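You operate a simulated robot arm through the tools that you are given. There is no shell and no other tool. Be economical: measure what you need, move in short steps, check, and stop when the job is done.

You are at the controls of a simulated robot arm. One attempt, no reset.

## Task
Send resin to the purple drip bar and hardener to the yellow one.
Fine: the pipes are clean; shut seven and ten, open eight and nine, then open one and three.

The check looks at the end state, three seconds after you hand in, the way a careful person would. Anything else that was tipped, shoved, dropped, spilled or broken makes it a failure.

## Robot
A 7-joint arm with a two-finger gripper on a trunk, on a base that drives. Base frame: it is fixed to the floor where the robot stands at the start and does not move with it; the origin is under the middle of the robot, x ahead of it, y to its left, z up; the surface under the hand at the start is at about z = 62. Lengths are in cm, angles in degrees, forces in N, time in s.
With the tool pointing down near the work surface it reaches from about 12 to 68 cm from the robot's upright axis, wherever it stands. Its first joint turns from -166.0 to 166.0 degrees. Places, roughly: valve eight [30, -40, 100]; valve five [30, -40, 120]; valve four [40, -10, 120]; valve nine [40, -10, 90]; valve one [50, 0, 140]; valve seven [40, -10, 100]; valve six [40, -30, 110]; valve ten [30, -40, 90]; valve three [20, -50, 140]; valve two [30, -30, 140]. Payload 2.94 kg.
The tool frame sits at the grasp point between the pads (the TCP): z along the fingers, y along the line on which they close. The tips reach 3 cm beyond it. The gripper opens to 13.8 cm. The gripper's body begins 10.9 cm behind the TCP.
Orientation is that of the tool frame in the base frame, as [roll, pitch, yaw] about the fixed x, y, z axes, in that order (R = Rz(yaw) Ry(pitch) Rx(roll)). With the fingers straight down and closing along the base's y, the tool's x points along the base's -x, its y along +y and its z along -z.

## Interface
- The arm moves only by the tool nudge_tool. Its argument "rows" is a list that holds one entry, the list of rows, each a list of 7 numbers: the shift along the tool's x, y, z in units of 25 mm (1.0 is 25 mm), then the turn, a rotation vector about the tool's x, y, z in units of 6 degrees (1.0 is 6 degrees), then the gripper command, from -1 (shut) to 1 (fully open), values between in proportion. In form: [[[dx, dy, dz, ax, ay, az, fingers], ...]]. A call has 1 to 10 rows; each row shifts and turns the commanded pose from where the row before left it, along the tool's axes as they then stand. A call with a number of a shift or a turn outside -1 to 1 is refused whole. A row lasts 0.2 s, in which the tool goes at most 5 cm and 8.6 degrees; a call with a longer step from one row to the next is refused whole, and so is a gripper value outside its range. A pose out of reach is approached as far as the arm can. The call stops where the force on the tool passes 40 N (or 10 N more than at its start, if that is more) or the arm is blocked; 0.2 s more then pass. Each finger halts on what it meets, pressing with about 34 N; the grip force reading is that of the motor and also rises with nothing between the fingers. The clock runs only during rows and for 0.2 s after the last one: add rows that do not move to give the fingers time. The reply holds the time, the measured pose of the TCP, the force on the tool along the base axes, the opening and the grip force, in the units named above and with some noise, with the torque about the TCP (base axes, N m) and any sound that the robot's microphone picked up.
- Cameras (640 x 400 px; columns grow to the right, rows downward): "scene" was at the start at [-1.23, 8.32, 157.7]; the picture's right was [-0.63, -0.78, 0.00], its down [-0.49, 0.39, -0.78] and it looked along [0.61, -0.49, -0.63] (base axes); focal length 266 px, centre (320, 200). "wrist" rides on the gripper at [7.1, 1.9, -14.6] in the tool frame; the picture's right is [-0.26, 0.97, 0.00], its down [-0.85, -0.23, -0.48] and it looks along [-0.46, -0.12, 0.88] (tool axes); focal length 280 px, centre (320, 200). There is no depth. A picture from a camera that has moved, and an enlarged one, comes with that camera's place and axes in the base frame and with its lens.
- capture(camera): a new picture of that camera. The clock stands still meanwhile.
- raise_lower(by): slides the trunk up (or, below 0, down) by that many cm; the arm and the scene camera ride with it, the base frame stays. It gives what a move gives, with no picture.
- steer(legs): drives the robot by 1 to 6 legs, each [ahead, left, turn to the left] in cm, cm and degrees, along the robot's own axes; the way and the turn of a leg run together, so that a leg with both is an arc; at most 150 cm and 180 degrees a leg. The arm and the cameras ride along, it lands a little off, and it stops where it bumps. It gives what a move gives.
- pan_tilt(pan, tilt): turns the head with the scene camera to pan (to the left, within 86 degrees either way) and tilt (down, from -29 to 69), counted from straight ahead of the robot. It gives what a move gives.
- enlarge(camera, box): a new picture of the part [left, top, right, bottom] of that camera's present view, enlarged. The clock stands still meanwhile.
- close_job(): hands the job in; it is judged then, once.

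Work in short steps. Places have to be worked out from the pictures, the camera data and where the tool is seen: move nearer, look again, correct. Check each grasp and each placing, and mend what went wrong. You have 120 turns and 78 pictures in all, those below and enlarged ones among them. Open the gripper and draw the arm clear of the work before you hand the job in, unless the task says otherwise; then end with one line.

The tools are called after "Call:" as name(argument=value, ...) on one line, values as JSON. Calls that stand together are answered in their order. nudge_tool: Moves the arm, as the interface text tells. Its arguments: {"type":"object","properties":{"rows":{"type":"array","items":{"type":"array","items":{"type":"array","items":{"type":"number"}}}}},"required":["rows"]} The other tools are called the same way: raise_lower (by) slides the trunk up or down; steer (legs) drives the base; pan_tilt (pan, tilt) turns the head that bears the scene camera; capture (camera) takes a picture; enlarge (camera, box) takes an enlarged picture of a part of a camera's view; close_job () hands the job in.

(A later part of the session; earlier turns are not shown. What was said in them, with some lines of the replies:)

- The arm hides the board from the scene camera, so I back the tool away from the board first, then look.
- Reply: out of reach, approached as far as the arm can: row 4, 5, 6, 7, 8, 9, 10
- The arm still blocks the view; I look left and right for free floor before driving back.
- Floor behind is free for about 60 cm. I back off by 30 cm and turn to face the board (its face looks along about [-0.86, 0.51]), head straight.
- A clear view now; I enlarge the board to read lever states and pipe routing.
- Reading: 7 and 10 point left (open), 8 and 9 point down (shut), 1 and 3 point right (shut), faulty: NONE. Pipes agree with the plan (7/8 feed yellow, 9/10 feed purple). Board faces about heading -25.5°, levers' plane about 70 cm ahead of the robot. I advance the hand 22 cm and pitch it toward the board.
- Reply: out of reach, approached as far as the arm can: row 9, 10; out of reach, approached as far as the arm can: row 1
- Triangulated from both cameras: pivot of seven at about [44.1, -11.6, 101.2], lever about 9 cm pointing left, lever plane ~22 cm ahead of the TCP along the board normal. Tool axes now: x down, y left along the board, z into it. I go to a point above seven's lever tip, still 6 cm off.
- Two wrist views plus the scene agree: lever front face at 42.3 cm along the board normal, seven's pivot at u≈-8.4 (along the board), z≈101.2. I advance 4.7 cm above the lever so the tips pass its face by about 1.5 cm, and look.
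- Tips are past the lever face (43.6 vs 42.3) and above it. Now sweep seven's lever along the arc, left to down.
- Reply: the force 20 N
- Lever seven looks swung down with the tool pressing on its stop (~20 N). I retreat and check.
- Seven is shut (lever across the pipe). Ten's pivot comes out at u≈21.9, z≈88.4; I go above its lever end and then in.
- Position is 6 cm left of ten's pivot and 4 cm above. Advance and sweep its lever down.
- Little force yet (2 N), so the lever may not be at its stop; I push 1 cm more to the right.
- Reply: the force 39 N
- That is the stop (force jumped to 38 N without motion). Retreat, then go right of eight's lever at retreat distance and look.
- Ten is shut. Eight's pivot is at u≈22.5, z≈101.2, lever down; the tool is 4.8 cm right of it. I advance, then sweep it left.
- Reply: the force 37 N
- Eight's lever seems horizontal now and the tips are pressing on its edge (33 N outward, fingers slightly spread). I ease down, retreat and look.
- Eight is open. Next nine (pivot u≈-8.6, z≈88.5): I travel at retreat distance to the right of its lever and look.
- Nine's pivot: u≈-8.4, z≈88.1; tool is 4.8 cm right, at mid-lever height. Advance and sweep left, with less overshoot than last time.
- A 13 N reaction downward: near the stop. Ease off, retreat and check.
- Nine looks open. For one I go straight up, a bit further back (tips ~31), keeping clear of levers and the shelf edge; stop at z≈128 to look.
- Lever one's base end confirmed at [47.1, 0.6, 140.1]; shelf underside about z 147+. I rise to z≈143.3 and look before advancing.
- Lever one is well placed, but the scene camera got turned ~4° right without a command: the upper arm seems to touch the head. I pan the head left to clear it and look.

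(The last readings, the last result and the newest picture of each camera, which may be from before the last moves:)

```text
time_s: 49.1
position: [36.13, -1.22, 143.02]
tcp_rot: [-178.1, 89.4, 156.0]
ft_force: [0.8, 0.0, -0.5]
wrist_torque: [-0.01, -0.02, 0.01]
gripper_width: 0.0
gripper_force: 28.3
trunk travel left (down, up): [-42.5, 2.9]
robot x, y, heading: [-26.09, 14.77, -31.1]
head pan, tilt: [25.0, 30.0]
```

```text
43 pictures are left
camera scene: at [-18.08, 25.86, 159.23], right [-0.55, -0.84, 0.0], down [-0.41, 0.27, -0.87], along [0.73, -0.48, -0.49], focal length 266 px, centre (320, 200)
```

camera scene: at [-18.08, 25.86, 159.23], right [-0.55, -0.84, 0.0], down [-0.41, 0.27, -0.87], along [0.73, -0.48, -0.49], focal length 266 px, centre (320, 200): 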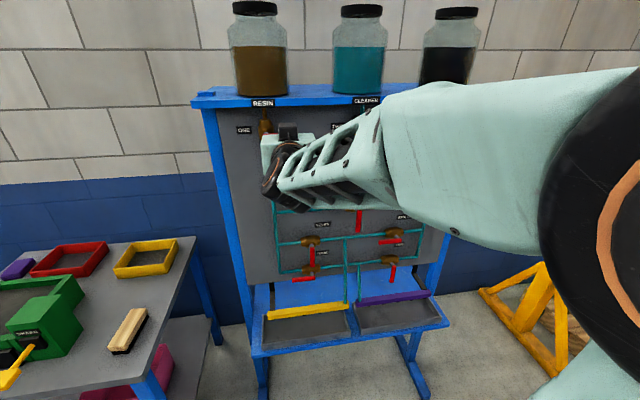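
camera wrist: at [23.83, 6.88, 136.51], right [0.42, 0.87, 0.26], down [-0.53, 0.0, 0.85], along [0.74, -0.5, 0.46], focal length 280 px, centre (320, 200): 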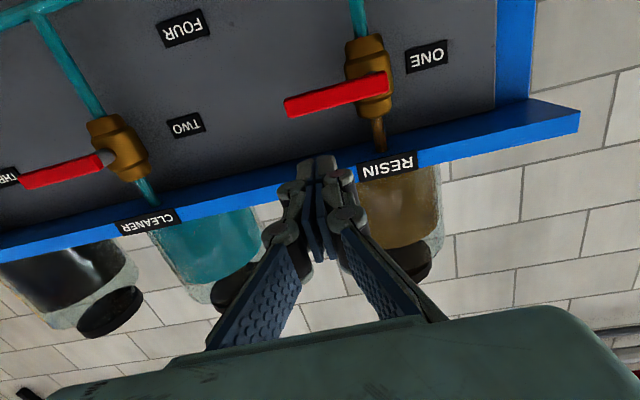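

The head is blocked by the arm, so this stance is poor for the high valves. I reverse the tool path (back, then down) and free the head; then I'll drive back and left so the arm reaches out to the right, away from the head.

Call:
nudge_tool(rows=[[[0, 0, -1, 0, 0, 0, -1], [0, 0, -1, 0, 0, 0, -1], [1, 0, 0, 0, 0, 0, -1], [1, 0, 0, 0, 0, 0, -1], [1, 0, 0, 0, 0, 0, -1], [1, 0, 0, 0, 0, 0, -1], [1, 0, 0, 0, 0, 0, -1], [1, 0, 0, 0, 0, 0, -1], [1, 0, 0, 0, 0, 0, -1], [1, 0, 0, 0, 0, 0, -1]]])

Call:
pan_tilt(pan=0, tilt=30)

Call:
steer(legs=[[-14, 0, 0], [0, 30, 0]])

Call:
capture(camera="scene")

```text
time_s: 51.3
position: [31.76, 0.94, 123.35]
tcp_rot: [163.4, 89.8, 137.6]
ft_force: [0.7, 0.8, -0.6]
wrist_torque: [0.03, -0.02, 0.01]
gripper_width: 0.0
gripper_force: 28.6
trunk travel left (down, up): [-42.5, 2.9]
robot x, y, heading: [-26.23, 14.94, -31.1]
head pan, tilt: [25.0, 30.0]
```

```text
time_s: 52.2
position: [31.7, 0.87, 123.49]
tcp_rot: [167.7, 89.8, 141.7]
ft_force: [0.6, -0.1, 0.2]
wrist_torque: [0.0, 0.0, 0.0]
gripper_width: 0.0
gripper_force: 28.5
trunk travel left (down, up): [-42.5, 2.9]
robot x, y, heading: [-26.1, 14.9, -31.3]
head pan, tilt: [0.0, 30.0]
```

```text
time_s: 56.3
position: [35.1, 33.59, 123.55]
tcp_rot: [170.0, 89.9, 144.4]
ft_force: [0.5, 0.3, 0.1]
wrist_torque: [-0.02, -0.02, -0.03]
gripper_width: 0.0
gripper_force: 28.2
trunk travel left (down, up): [-42.5, 2.9]
robot x, y, heading: [-22.36, 47.23, -31.1]
head pan, tilt: [0.0, 30.0]
```

```text
42 pictures are left
camera scene: at [-14.57, 58.69, 159.08], right [-0.52, -0.86, 0.0], down [-0.43, 0.26, -0.87], along [0.74, -0.45, -0.5], focal length 266 px, centre (320, 200)
```

scene: 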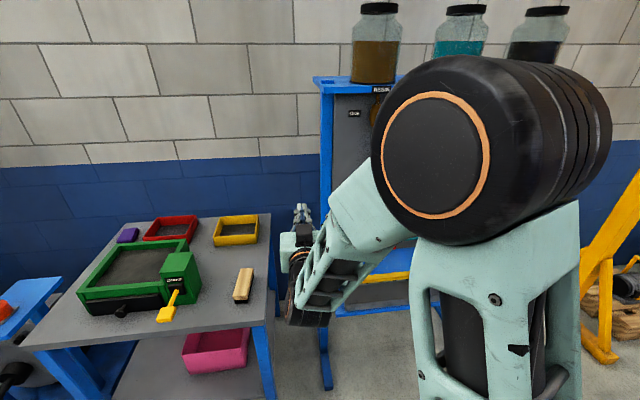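

Robot now sits at u≈-33, 14 cm further back. Bring the tool right and up toward lever one, well clear of the board (tips ~20).

Call:
nudge_tool(rows=[[[0, -1, 0, 0, 0, 0, -1], [0, -1, 0, 0, 0, 0, -1], [0, -1, 0, 0, 0, 0, -1], [0, -1, 0, 0, 0, 0, -1], [0, -1, 0, 0, 0, 0, -1], [0, -1, 0, 0, 0, 0, -1], [0, -1, 0, 0, 0, 0, -1], [0, -1, 0, 0, 0, 0, -1], [0, -1, 0, 0, 0, 0, -1], [0, -1, 0, 0, 0, 0, -1]]])

Call:
nudge_tool(rows=[[[-0.6, -0.8, 1, 0, 0, 0, -1], [-0.6, -0.8, 1, 0, 0, 0, -1], [-0.6, -0.8, 1, 0, 0, 0, -1], [-1, 0, 0.8, 0, 0, 0, -1], [-1, 0, 0.6, 0, 0, 0, -1], [-1, 0, 0, 0, 0, 0, -1], [-1, 0, 0, 0, 0, 0, -1], [-1, 0, 0, 0, 0, 0, -1], [-1, 0, 0, 0, 0, 0, -1]]])

Call:
capture(camera="scene")

Call:
capture(camera="wrist")

```text
time_s: 58.5
position: [24.27, 11.09, 123.3]
tcp_rot: [162.7, 89.9, 136.9]
ft_force: [0.5, 0.5, -0.3]
wrist_torque: [-0.01, 0.04, 0.02]
gripper_width: 0.01
gripper_force: 28.8
trunk travel left (down, up): [-42.5, 2.9]
robot x, y, heading: [-22.67, 47.21, -31.1]
head pan, tilt: [0.0, 30.0]
```

```text
time_s: 60.5
position: [31.56, 0.8, 142.88]
tcp_rot: [159.1, 89.8, 133.3]
ft_force: [-0.1, 0.6, 0.0]
wrist_torque: [0.01, 0.0, -0.01]
gripper_width: 0.0
gripper_force: 29.0
trunk travel left (down, up): [-42.5, 2.9]
robot x, y, heading: [-22.53, 47.76, -31.5]
head pan, tilt: [0.0, 30.0]
```

```text
41 pictures are left
camera scene: at [-14.6, 58.69, 159.08], right [-0.52, -0.86, 0.0], down [-0.43, 0.26, -0.87], along [0.74, -0.45, -0.5], focal length 266 px, centre (320, 200)
```

scene: 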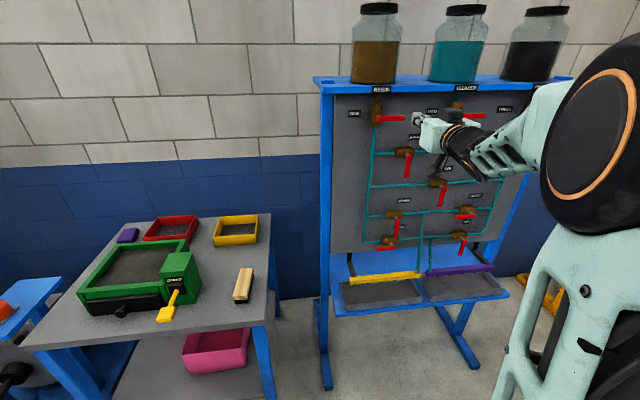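

```text
40 pictures are left
camera wrist: at [19.31, 8.86, 135.89], right [0.42, 0.87, 0.26], down [-0.53, 0.0, 0.85], along [0.74, -0.5, 0.46], focal length 280 px, centre (320, 200)
```

wrist: 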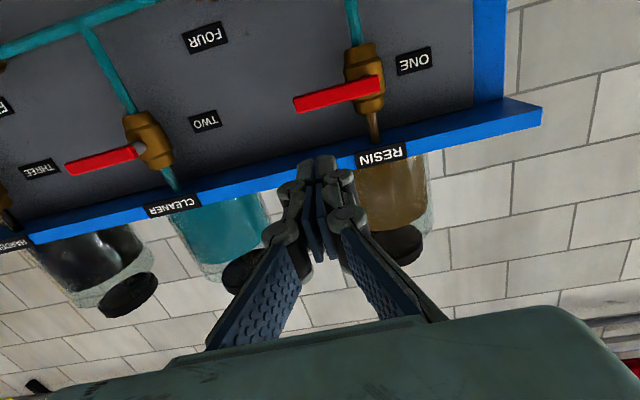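

Much better: the elbow is far from the head and lever one is confirmed (pivot u≈-20.1, z≈140). I advance above its lever first.

Call:
nudge_tool(rows=[[[-0.15, 0, 0.98, 0, 0, 0, -1], [0, 0, 0.98, 0, 0, 0, -1], [0, 0, 0.98, 0, 0, 0, -1], [0, 0, 0.98, 0, 0, 0, -1], [0, 0, 0.98, 0, 0, 0, -1], [0, 0, 0, 0, 0, 0, -1]]])

Call:
capture(camera="wrist")

Call:
enlarge(camera="scene", box=[350, 160, 510, 260])

```text
time_s: 61.9
position: [42.62, -4.27, 143.35]
tcp_rot: [165.2, 89.7, 139.5]
ft_force: [-0.6, -1.2, -0.7]
wrist_torque: [-0.03, 0.02, -0.01]
gripper_width: 0.0
gripper_force: 27.7
trunk travel left (down, up): [-42.5, 2.9]
robot x, y, heading: [-22.32, 47.07, -31.3]
head pan, tilt: [0.0, 30.0]
```

```text
39 pictures are left
camera wrist: at [30.41, 3.68, 136.29], right [0.42, 0.87, 0.26], down [-0.53, 0.0, 0.85], along [0.74, -0.5, 0.46], focal length 280 px, centre (320, 200)
```

wrist: 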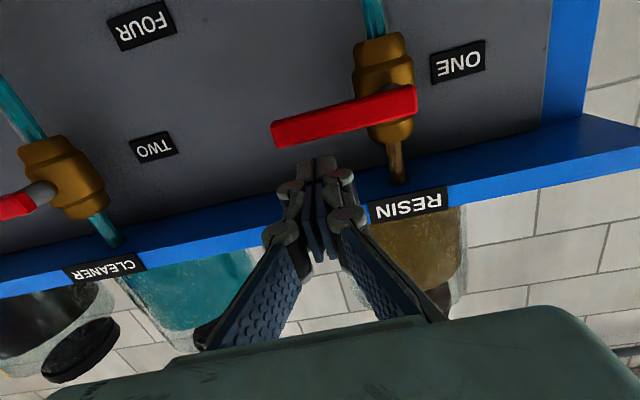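

```text
4.00 times, centred on (430, 210) of scene
camera zoom: at [-14.59, 58.69, 159.08], right [-0.52, -0.86, 0.0], down [-0.43, 0.26, -0.87], along [0.74, -0.45, -0.5], focal length 1065 px, centre (-120, 160)
```

zoom: 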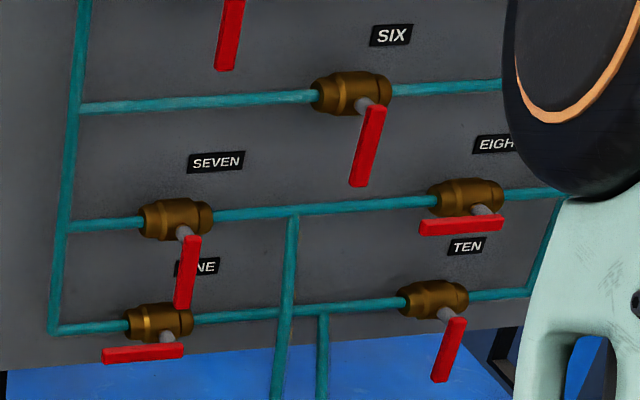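

Seven, eight, nine, ten are all as wanted. Now sweep lever one from right to down.

Call:
nudge_tool(rows=[[[0.5, -0.16, 0, 0, 0, 0, -1], [0.65, -0.14, 0, 0, 0, 0, -1], [0.66, 0.04, 0, 0, 0, 0, -1], [0.63, 0.21, 0, 0, 0, 0, -1], [0.56, 0.36, 0, 0, 0, 0, -1], [0.44, 0.5, 0, 0, 0, 0, -1], [0.3, 0.59, 0, 0, 0, 0, -1], [0.08, 0.28, 0, 0, 0, 0, -1], [0, 0, 0, 0, 0, 0, -1]]])

Call:
capture(camera="wrist")

Call:
enlarge(camera="scene", box=[310, 70, 470, 170])

```text
time_s: 63.9
position: [43.93, -1.24, 133.67]
tcp_rot: [145.1, 89.7, 119.0]
ft_force: [-11.0, -7.9, 0.2]
wrist_torque: [-0.01, 0.0, -0.11]
gripper_width: 0.05
gripper_force: 28.1
trunk travel left (down, up): [-42.5, 2.9]
robot x, y, heading: [-22.52, 47.31, -31.1]
head pan, tilt: [0.0, 30.0]
```

```text
37 pictures are left
camera wrist: at [31.83, 7.01, 126.73], right [0.42, 0.87, 0.26], down [-0.53, 0.0, 0.85], along [0.74, -0.5, 0.46], focal length 280 px, centre (320, 200)
```

wrist: 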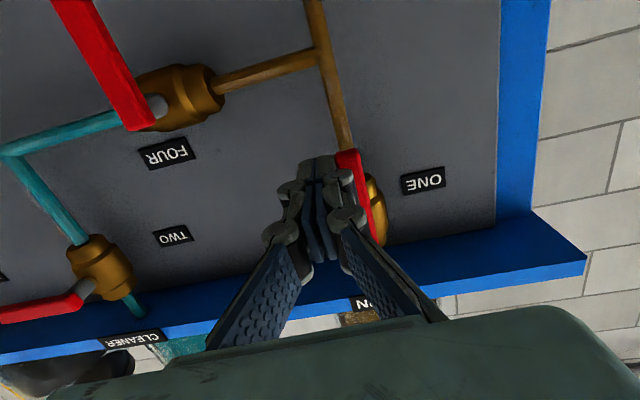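

```text
4.00 times, centred on (390, 120) of scene
camera zoom: at [-14.83, 58.5, 159.11], right [-0.52, -0.86, 0.0], down [-0.43, 0.26, -0.87], along [0.74, -0.45, -0.5], focal length 1065 px, centre (40, 520)
```

zoom: 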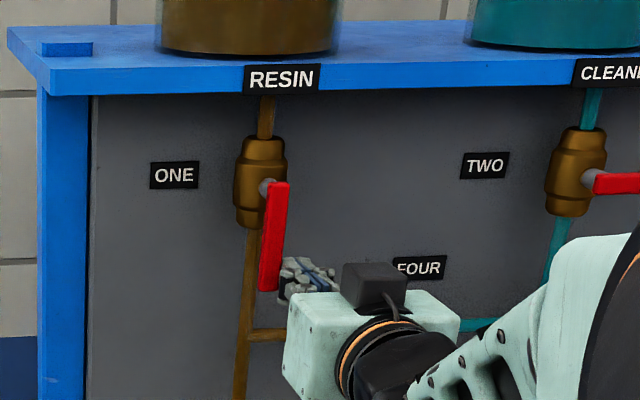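

Resin is flowing past one: it's open and at its stop. I retreat, then drive right about 52 cm for three.

Call:
nudge_tool(rows=[[[0, -0.5, 0, 0, 0, 0, -1], [0, 0, -1, 0, 0, 0, -1], [0, 0, -1, 0, 0, 0, -1], [0, 0, -1, 0, 0, 0, -1], [0, 0, -1, 0, 0, 0, -1], [0, 0, -1, 0, 0, 0, -1], [0, 0, -1, 0, 0, 0, -1], [0, 0, 0, 0, 0, 0, -1]]])

Call:
steer(legs=[[0, -52, 0]])

Call:
capture(camera="scene")

Call:
capture(camera="wrist")

```text
time_s: 65.7
position: [30.41, 4.76, 133.77]
tcp_rot: [162.3, 89.7, 136.4]
ft_force: [0.0, -1.1, -0.2]
wrist_torque: [0.01, 0.0, -0.02]
gripper_width: 0.0
gripper_force: 28.7
trunk travel left (down, up): [-42.5, 2.9]
robot x, y, heading: [-22.56, 47.5, -31.1]
head pan, tilt: [0.0, 30.0]
```

```text
time_s: 70.7
position: [3.3, -39.26, 133.75]
tcp_rot: [165.7, 89.8, 139.3]
ft_force: [0.6, -0.7, -0.6]
wrist_torque: [0.01, -0.02, 0.0]
gripper_width: 0.03
gripper_force: 28.6
trunk travel left (down, up): [-42.5, 2.9]
robot x, y, heading: [-49.65, 3.96, -31.7]
head pan, tilt: [0.0, 30.0]
```

```text
35 pictures are left
camera scene: at [-41.1, 15.03, 159.08], right [-0.53, -0.85, 0.0], down [-0.43, 0.26, -0.87], along [0.74, -0.46, -0.5], focal length 266 px, centre (320, 200)
```

scene: 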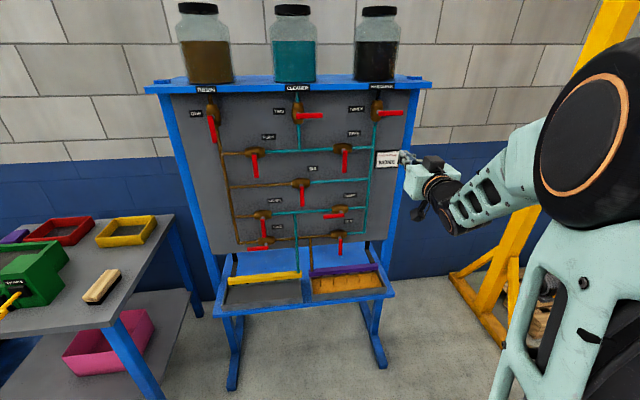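

```text
34 pictures are left
camera wrist: at [-8.83, -31.11, 126.64], right [0.43, 0.86, 0.26], down [-0.53, 0.0, 0.85], along [0.73, -0.5, 0.46], focal length 280 px, centre (320, 200)
```

wrist: 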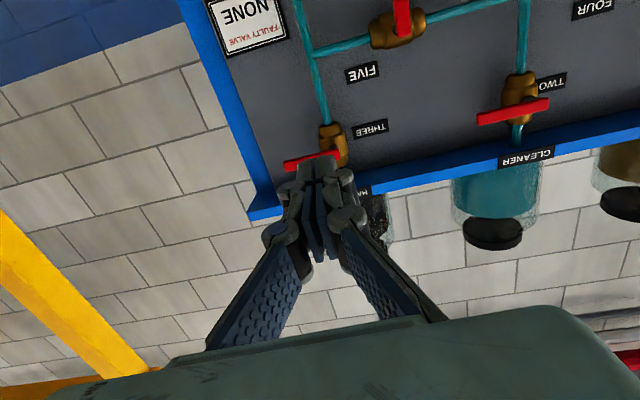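

Resin now flows to the purple bar. I bring the tool above the outer part of lever three, 12 cm off the board, and look.

Call:
nudge_tool(rows=[[[-0.82, -0.36, 0.6, 0, 0, 0, -1], [-0.82, -0.36, 0.6, 0, 0, 0, -1], [-0.82, -0.36, 0.6, 0, 0, 0, -1], [-0.82, -0.36, 0.6, 0, 0, 0, -1], [-0.82, -0.36, 0.6, 0, 0, 0, -1], [0, 0, 0, 0, 0, 0, -1]]])

Call:
capture(camera="wrist")

Call:
enlarge(camera="scene", box=[320, 70, 480, 170])

```text
time_s: 72.0
position: [8.08, -46.75, 143.94]
tcp_rot: [167.8, 89.8, 141.3]
ft_force: [0.3, 0.0, -0.1]
wrist_torque: [0.01, -0.03, -0.01]
gripper_width: 0.03
gripper_force: 28.2
trunk travel left (down, up): [-42.5, 2.9]
robot x, y, heading: [-49.08, 3.95, -31.5]
head pan, tilt: [0.0, 30.0]
```

```text
33 pictures are left
camera wrist: at [-4.07, -38.51, 136.95], right [0.43, 0.86, 0.26], down [-0.53, 0.0, 0.85], along [0.73, -0.5, 0.46], focal length 280 px, centre (320, 200)
```

wrist: 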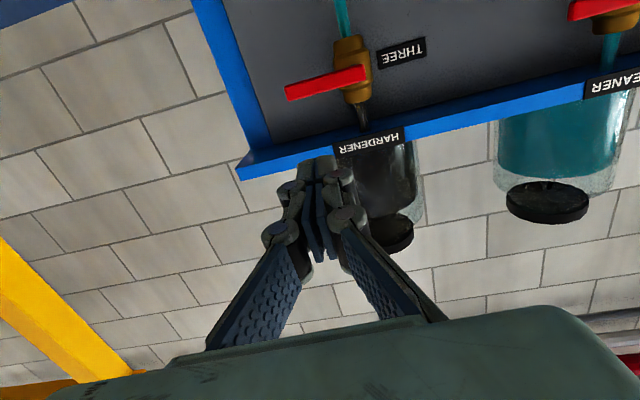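

```text
4.00 times, centred on (400, 120) of scene
camera zoom: at [-41.1, 15.05, 159.08], right [-0.53, -0.85, 0.0], down [-0.43, 0.26, -0.87], along [0.74, -0.46, -0.5], focal length 1065 px, centre (0, 520)
```

zoom: 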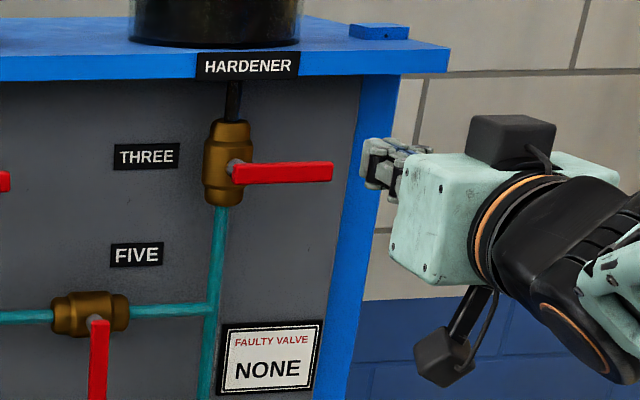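

Lever three: base end u≈33, tip u≈41, z≈140, face at f≈43.3 (board turned a hair). I advance to tips ≈43.5 above it and look.

Call:
nudge_tool(rows=[[[0, -0.06, 0.87, 0, 0, 0, -1], [0, -0.06, 0.87, 0, 0, 0, -1], [0, -0.06, 0.87, 0, 0, 0, -1], [0, -0.06, 0.87, 0, 0, 0, -1], [0, -0.06, 0.87, 0, 0, 0, -1], [0, -0.06, 0.87, 0, 0, 0, -1], [0, 0, 0, 0, 0, 0, -1]]])

Call:
capture(camera="wrist")

Call:
enlarge(camera="scene", box=[320, 70, 480, 170])

```text
time_s: 73.7
position: [19.34, -53.49, 143.93]
tcp_rot: [162.3, 89.8, 136.0]
ft_force: [-0.3, 1.1, -0.2]
wrist_torque: [0.01, -0.01, -0.01]
gripper_width: 0.0
gripper_force: 28.4
trunk travel left (down, up): [-42.5, 2.9]
robot x, y, heading: [-48.67, 3.99, -31.5]
head pan, tilt: [0.0, 30.0]
```

```text
31 pictures are left
camera wrist: at [7.25, -45.21, 136.86], right [0.43, 0.86, 0.26], down [-0.53, 0.0, 0.85], along [0.73, -0.5, 0.46], focal length 280 px, centre (320, 200)
```

wrist: 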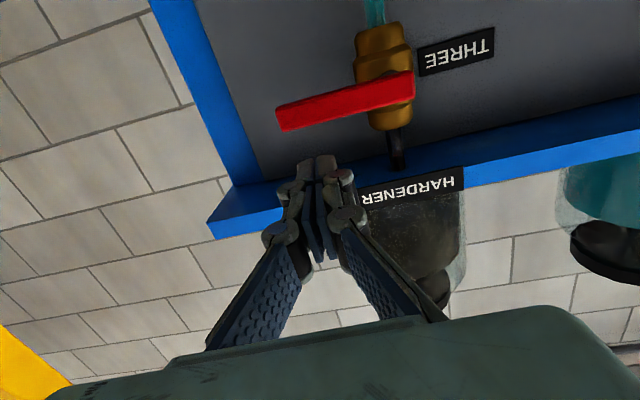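

```text
4.00 times, centred on (400, 120) of scene
camera zoom: at [-41.12, 15.06, 159.08], right [-0.53, -0.85, 0.0], down [-0.43, 0.26, -0.87], along [0.74, -0.46, -0.5], focal length 1065 px, centre (0, 520)
```

zoom: 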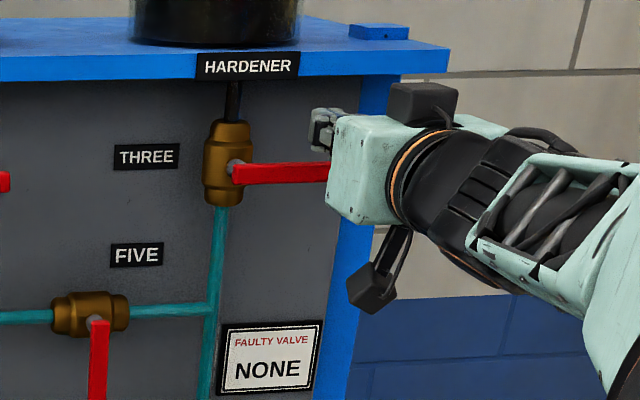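

Same picture as at lever one, about 1 cm further off. Advance 1.1 cm and sweep lever three right-to-down.

Call:
nudge_tool(rows=[[[0, 0, 0.46, 0, 0, 0, -1], [0.72, 0, 0, 0, 0, 0, -1], [0.65, -0.14, 0, 0, 0, 0, -1], [0.66, 0.04, 0, 0, 0, 0, -1], [0.63, 0.21, 0, 0, 0, 0, -1], [0.56, 0.36, 0, 0, 0, 0, -1], [0.44, 0.5, 0, 0, 0, 0, -1], [0.3, 0.59, 0, 0, 0, 0, -1], [0.06, 0.28, 0, 0, 0, 0, -1], [0, 0, 0, 0, 0, 0, -1]]])

Call:
capture(camera="wrist")

Call:
enlarge(camera="scene", box=[320, 70, 480, 170])

```text
time_s: 75.8
position: [21.78, -50.29, 134.01]
tcp_rot: [104.9, 89.8, 78.1]
ft_force: [-2.6, -19.0, 8.0]
wrist_torque: [-0.03, -0.18, -0.44]
gripper_width: 0.02
gripper_force: 28.2
trunk travel left (down, up): [-42.5, 2.9]
robot x, y, heading: [-48.69, 3.63, -31.8]
head pan, tilt: [0.0, 30.0]
```

```text
29 pictures are left
camera wrist: at [9.79, -42.03, 126.85], right [0.43, 0.86, 0.27], down [-0.53, 0.01, 0.85], along [0.73, -0.51, 0.46], focal length 280 px, centre (320, 200)
```

wrist: 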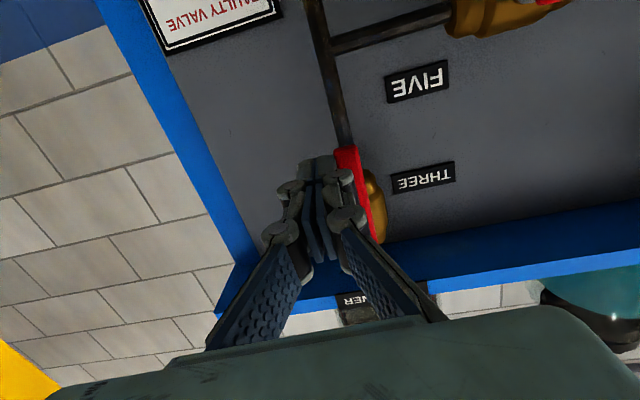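

```text
4.00 times, centred on (400, 120) of scene
camera zoom: at [-41.28, 14.66, 159.13], right [-0.53, -0.85, 0.0], down [-0.42, 0.27, -0.87], along [0.74, -0.46, -0.5], focal length 1065 px, centre (0, 520)
```

zoom: 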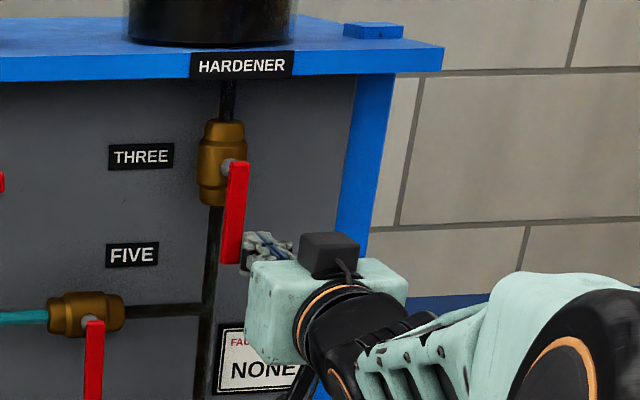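

Three is open and hardener flows; the tool presses its stop at ~20 N. Retreat clear and check the whole board.

Call:
nudge_tool(rows=[[[0, -0.6, 0, 0, 0, 0, -1], [0, 0, -1, 0, 0, 0, -1], [0, 0, -1, 0, 0, 0, -1], [0, 0, -1, 0, 0, 0, -1], [0, 0, -1, 0, 0, 0, -1], [0, 0, -1, 0, 0, 0, -1], [0, 0, -1, 0, 0, 0, 0], [0, -0.6, -1, 0, 0, 0, 1], [0, -0.6, 0, 0, 0, 0, 1], [0, 0, 0, 0, 0, 0, 1]]])

Call:
steer(legs=[[-10, 0, 0]])

Call:
capture(camera="scene")

Call:
enlarge(camera="scene", box=[180, 90, 420, 240])

Call:
enlarge(camera="scene", box=[200, 220, 400, 345])

```text
time_s: 78.0
position: [4.78, -46.03, 133.81]
tcp_rot: [166.5, 89.8, 140.2]
ft_force: [0.1, -0.1, 0.0]
wrist_torque: [0.03, 0.03, -0.01]
gripper_width: 13.65
gripper_force: 0.1
trunk travel left (down, up): [-42.5, 2.9]
robot x, y, heading: [-49.22, 3.8, -31.7]
head pan, tilt: [0.0, 30.0]
```

```text
time_s: 79.2
position: [-4.0, -40.65, 134.07]
tcp_rot: [165.1, 89.8, 138.9]
ft_force: [-0.1, 1.1, 0.8]
wrist_torque: [0.03, 0.0, -0.01]
gripper_width: 13.8
gripper_force: 0.1
trunk travel left (down, up): [-42.5, 2.9]
robot x, y, heading: [-57.62, 9.41, -31.6]
head pan, tilt: [0.0, 30.0]
```

```text
27 pictures are left
camera scene: at [-49.79, 20.43, 159.08], right [-0.53, -0.85, 0.0], down [-0.42, 0.26, -0.87], along [0.74, -0.46, -0.5], focal length 266 px, centre (320, 200)
```

scene: 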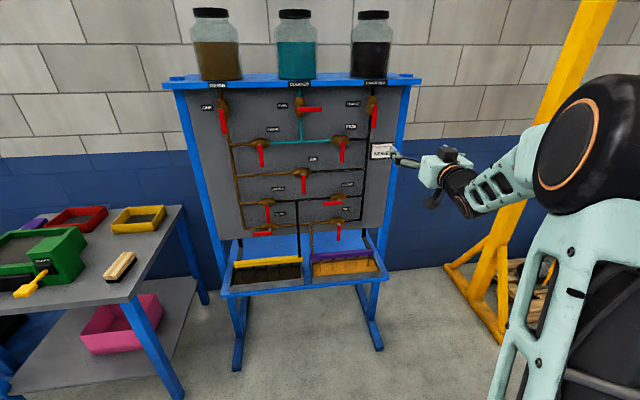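

```text
2.67 times, centred on (300, 165) of scene
camera zoom: at [-49.79, 20.43, 159.08], right [-0.53, -0.85, 0.0], down [-0.42, 0.26, -0.87], along [0.74, -0.46, -0.5], focal length 710 px, centre (373, 293)
```

zoom: 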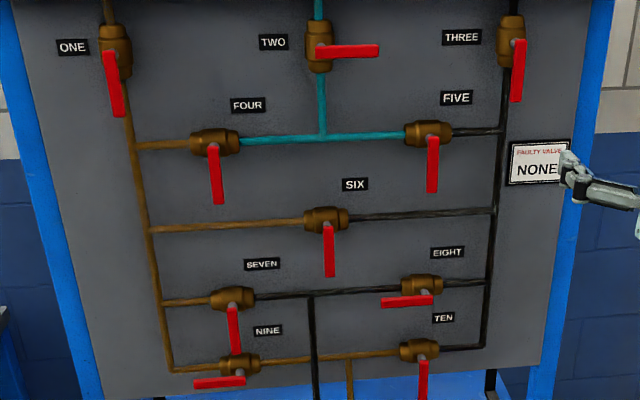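

```text
3.20 times, centred on (300, 282) of scene
camera zoom: at [-49.79, 20.43, 159.08], right [-0.53, -0.85, 0.0], down [-0.42, 0.26, -0.87], along [0.74, -0.46, -0.5], focal length 852 px, centre (384, -64)
```

zoom: 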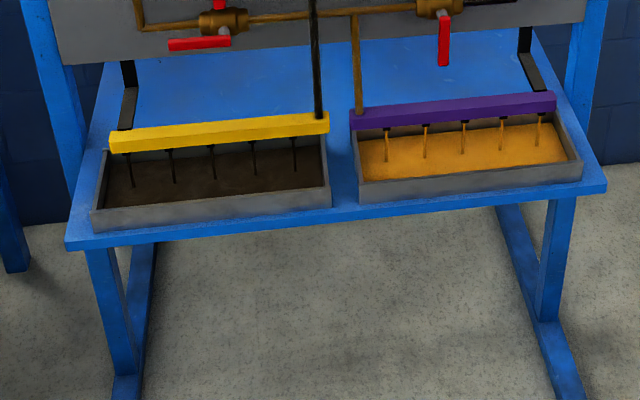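

Resin drips from the purple bar and hardener from the yellow one. Valves 2, 4, 5, 6, 7 and 10 are shut and 1, 3, 8 and 9 are open. The gripper is open and the arm is clear, so I hand in.

Call:
close_job()

```text
The job is handed in.
```

Job handed in: resin runs to the purple drip bar and hardener to the yellow one, with seven and ten shut and eight, nine, one and three open; the arm brushed the robot's own camera head once, and nothing else in the last pictures looked disturbed.
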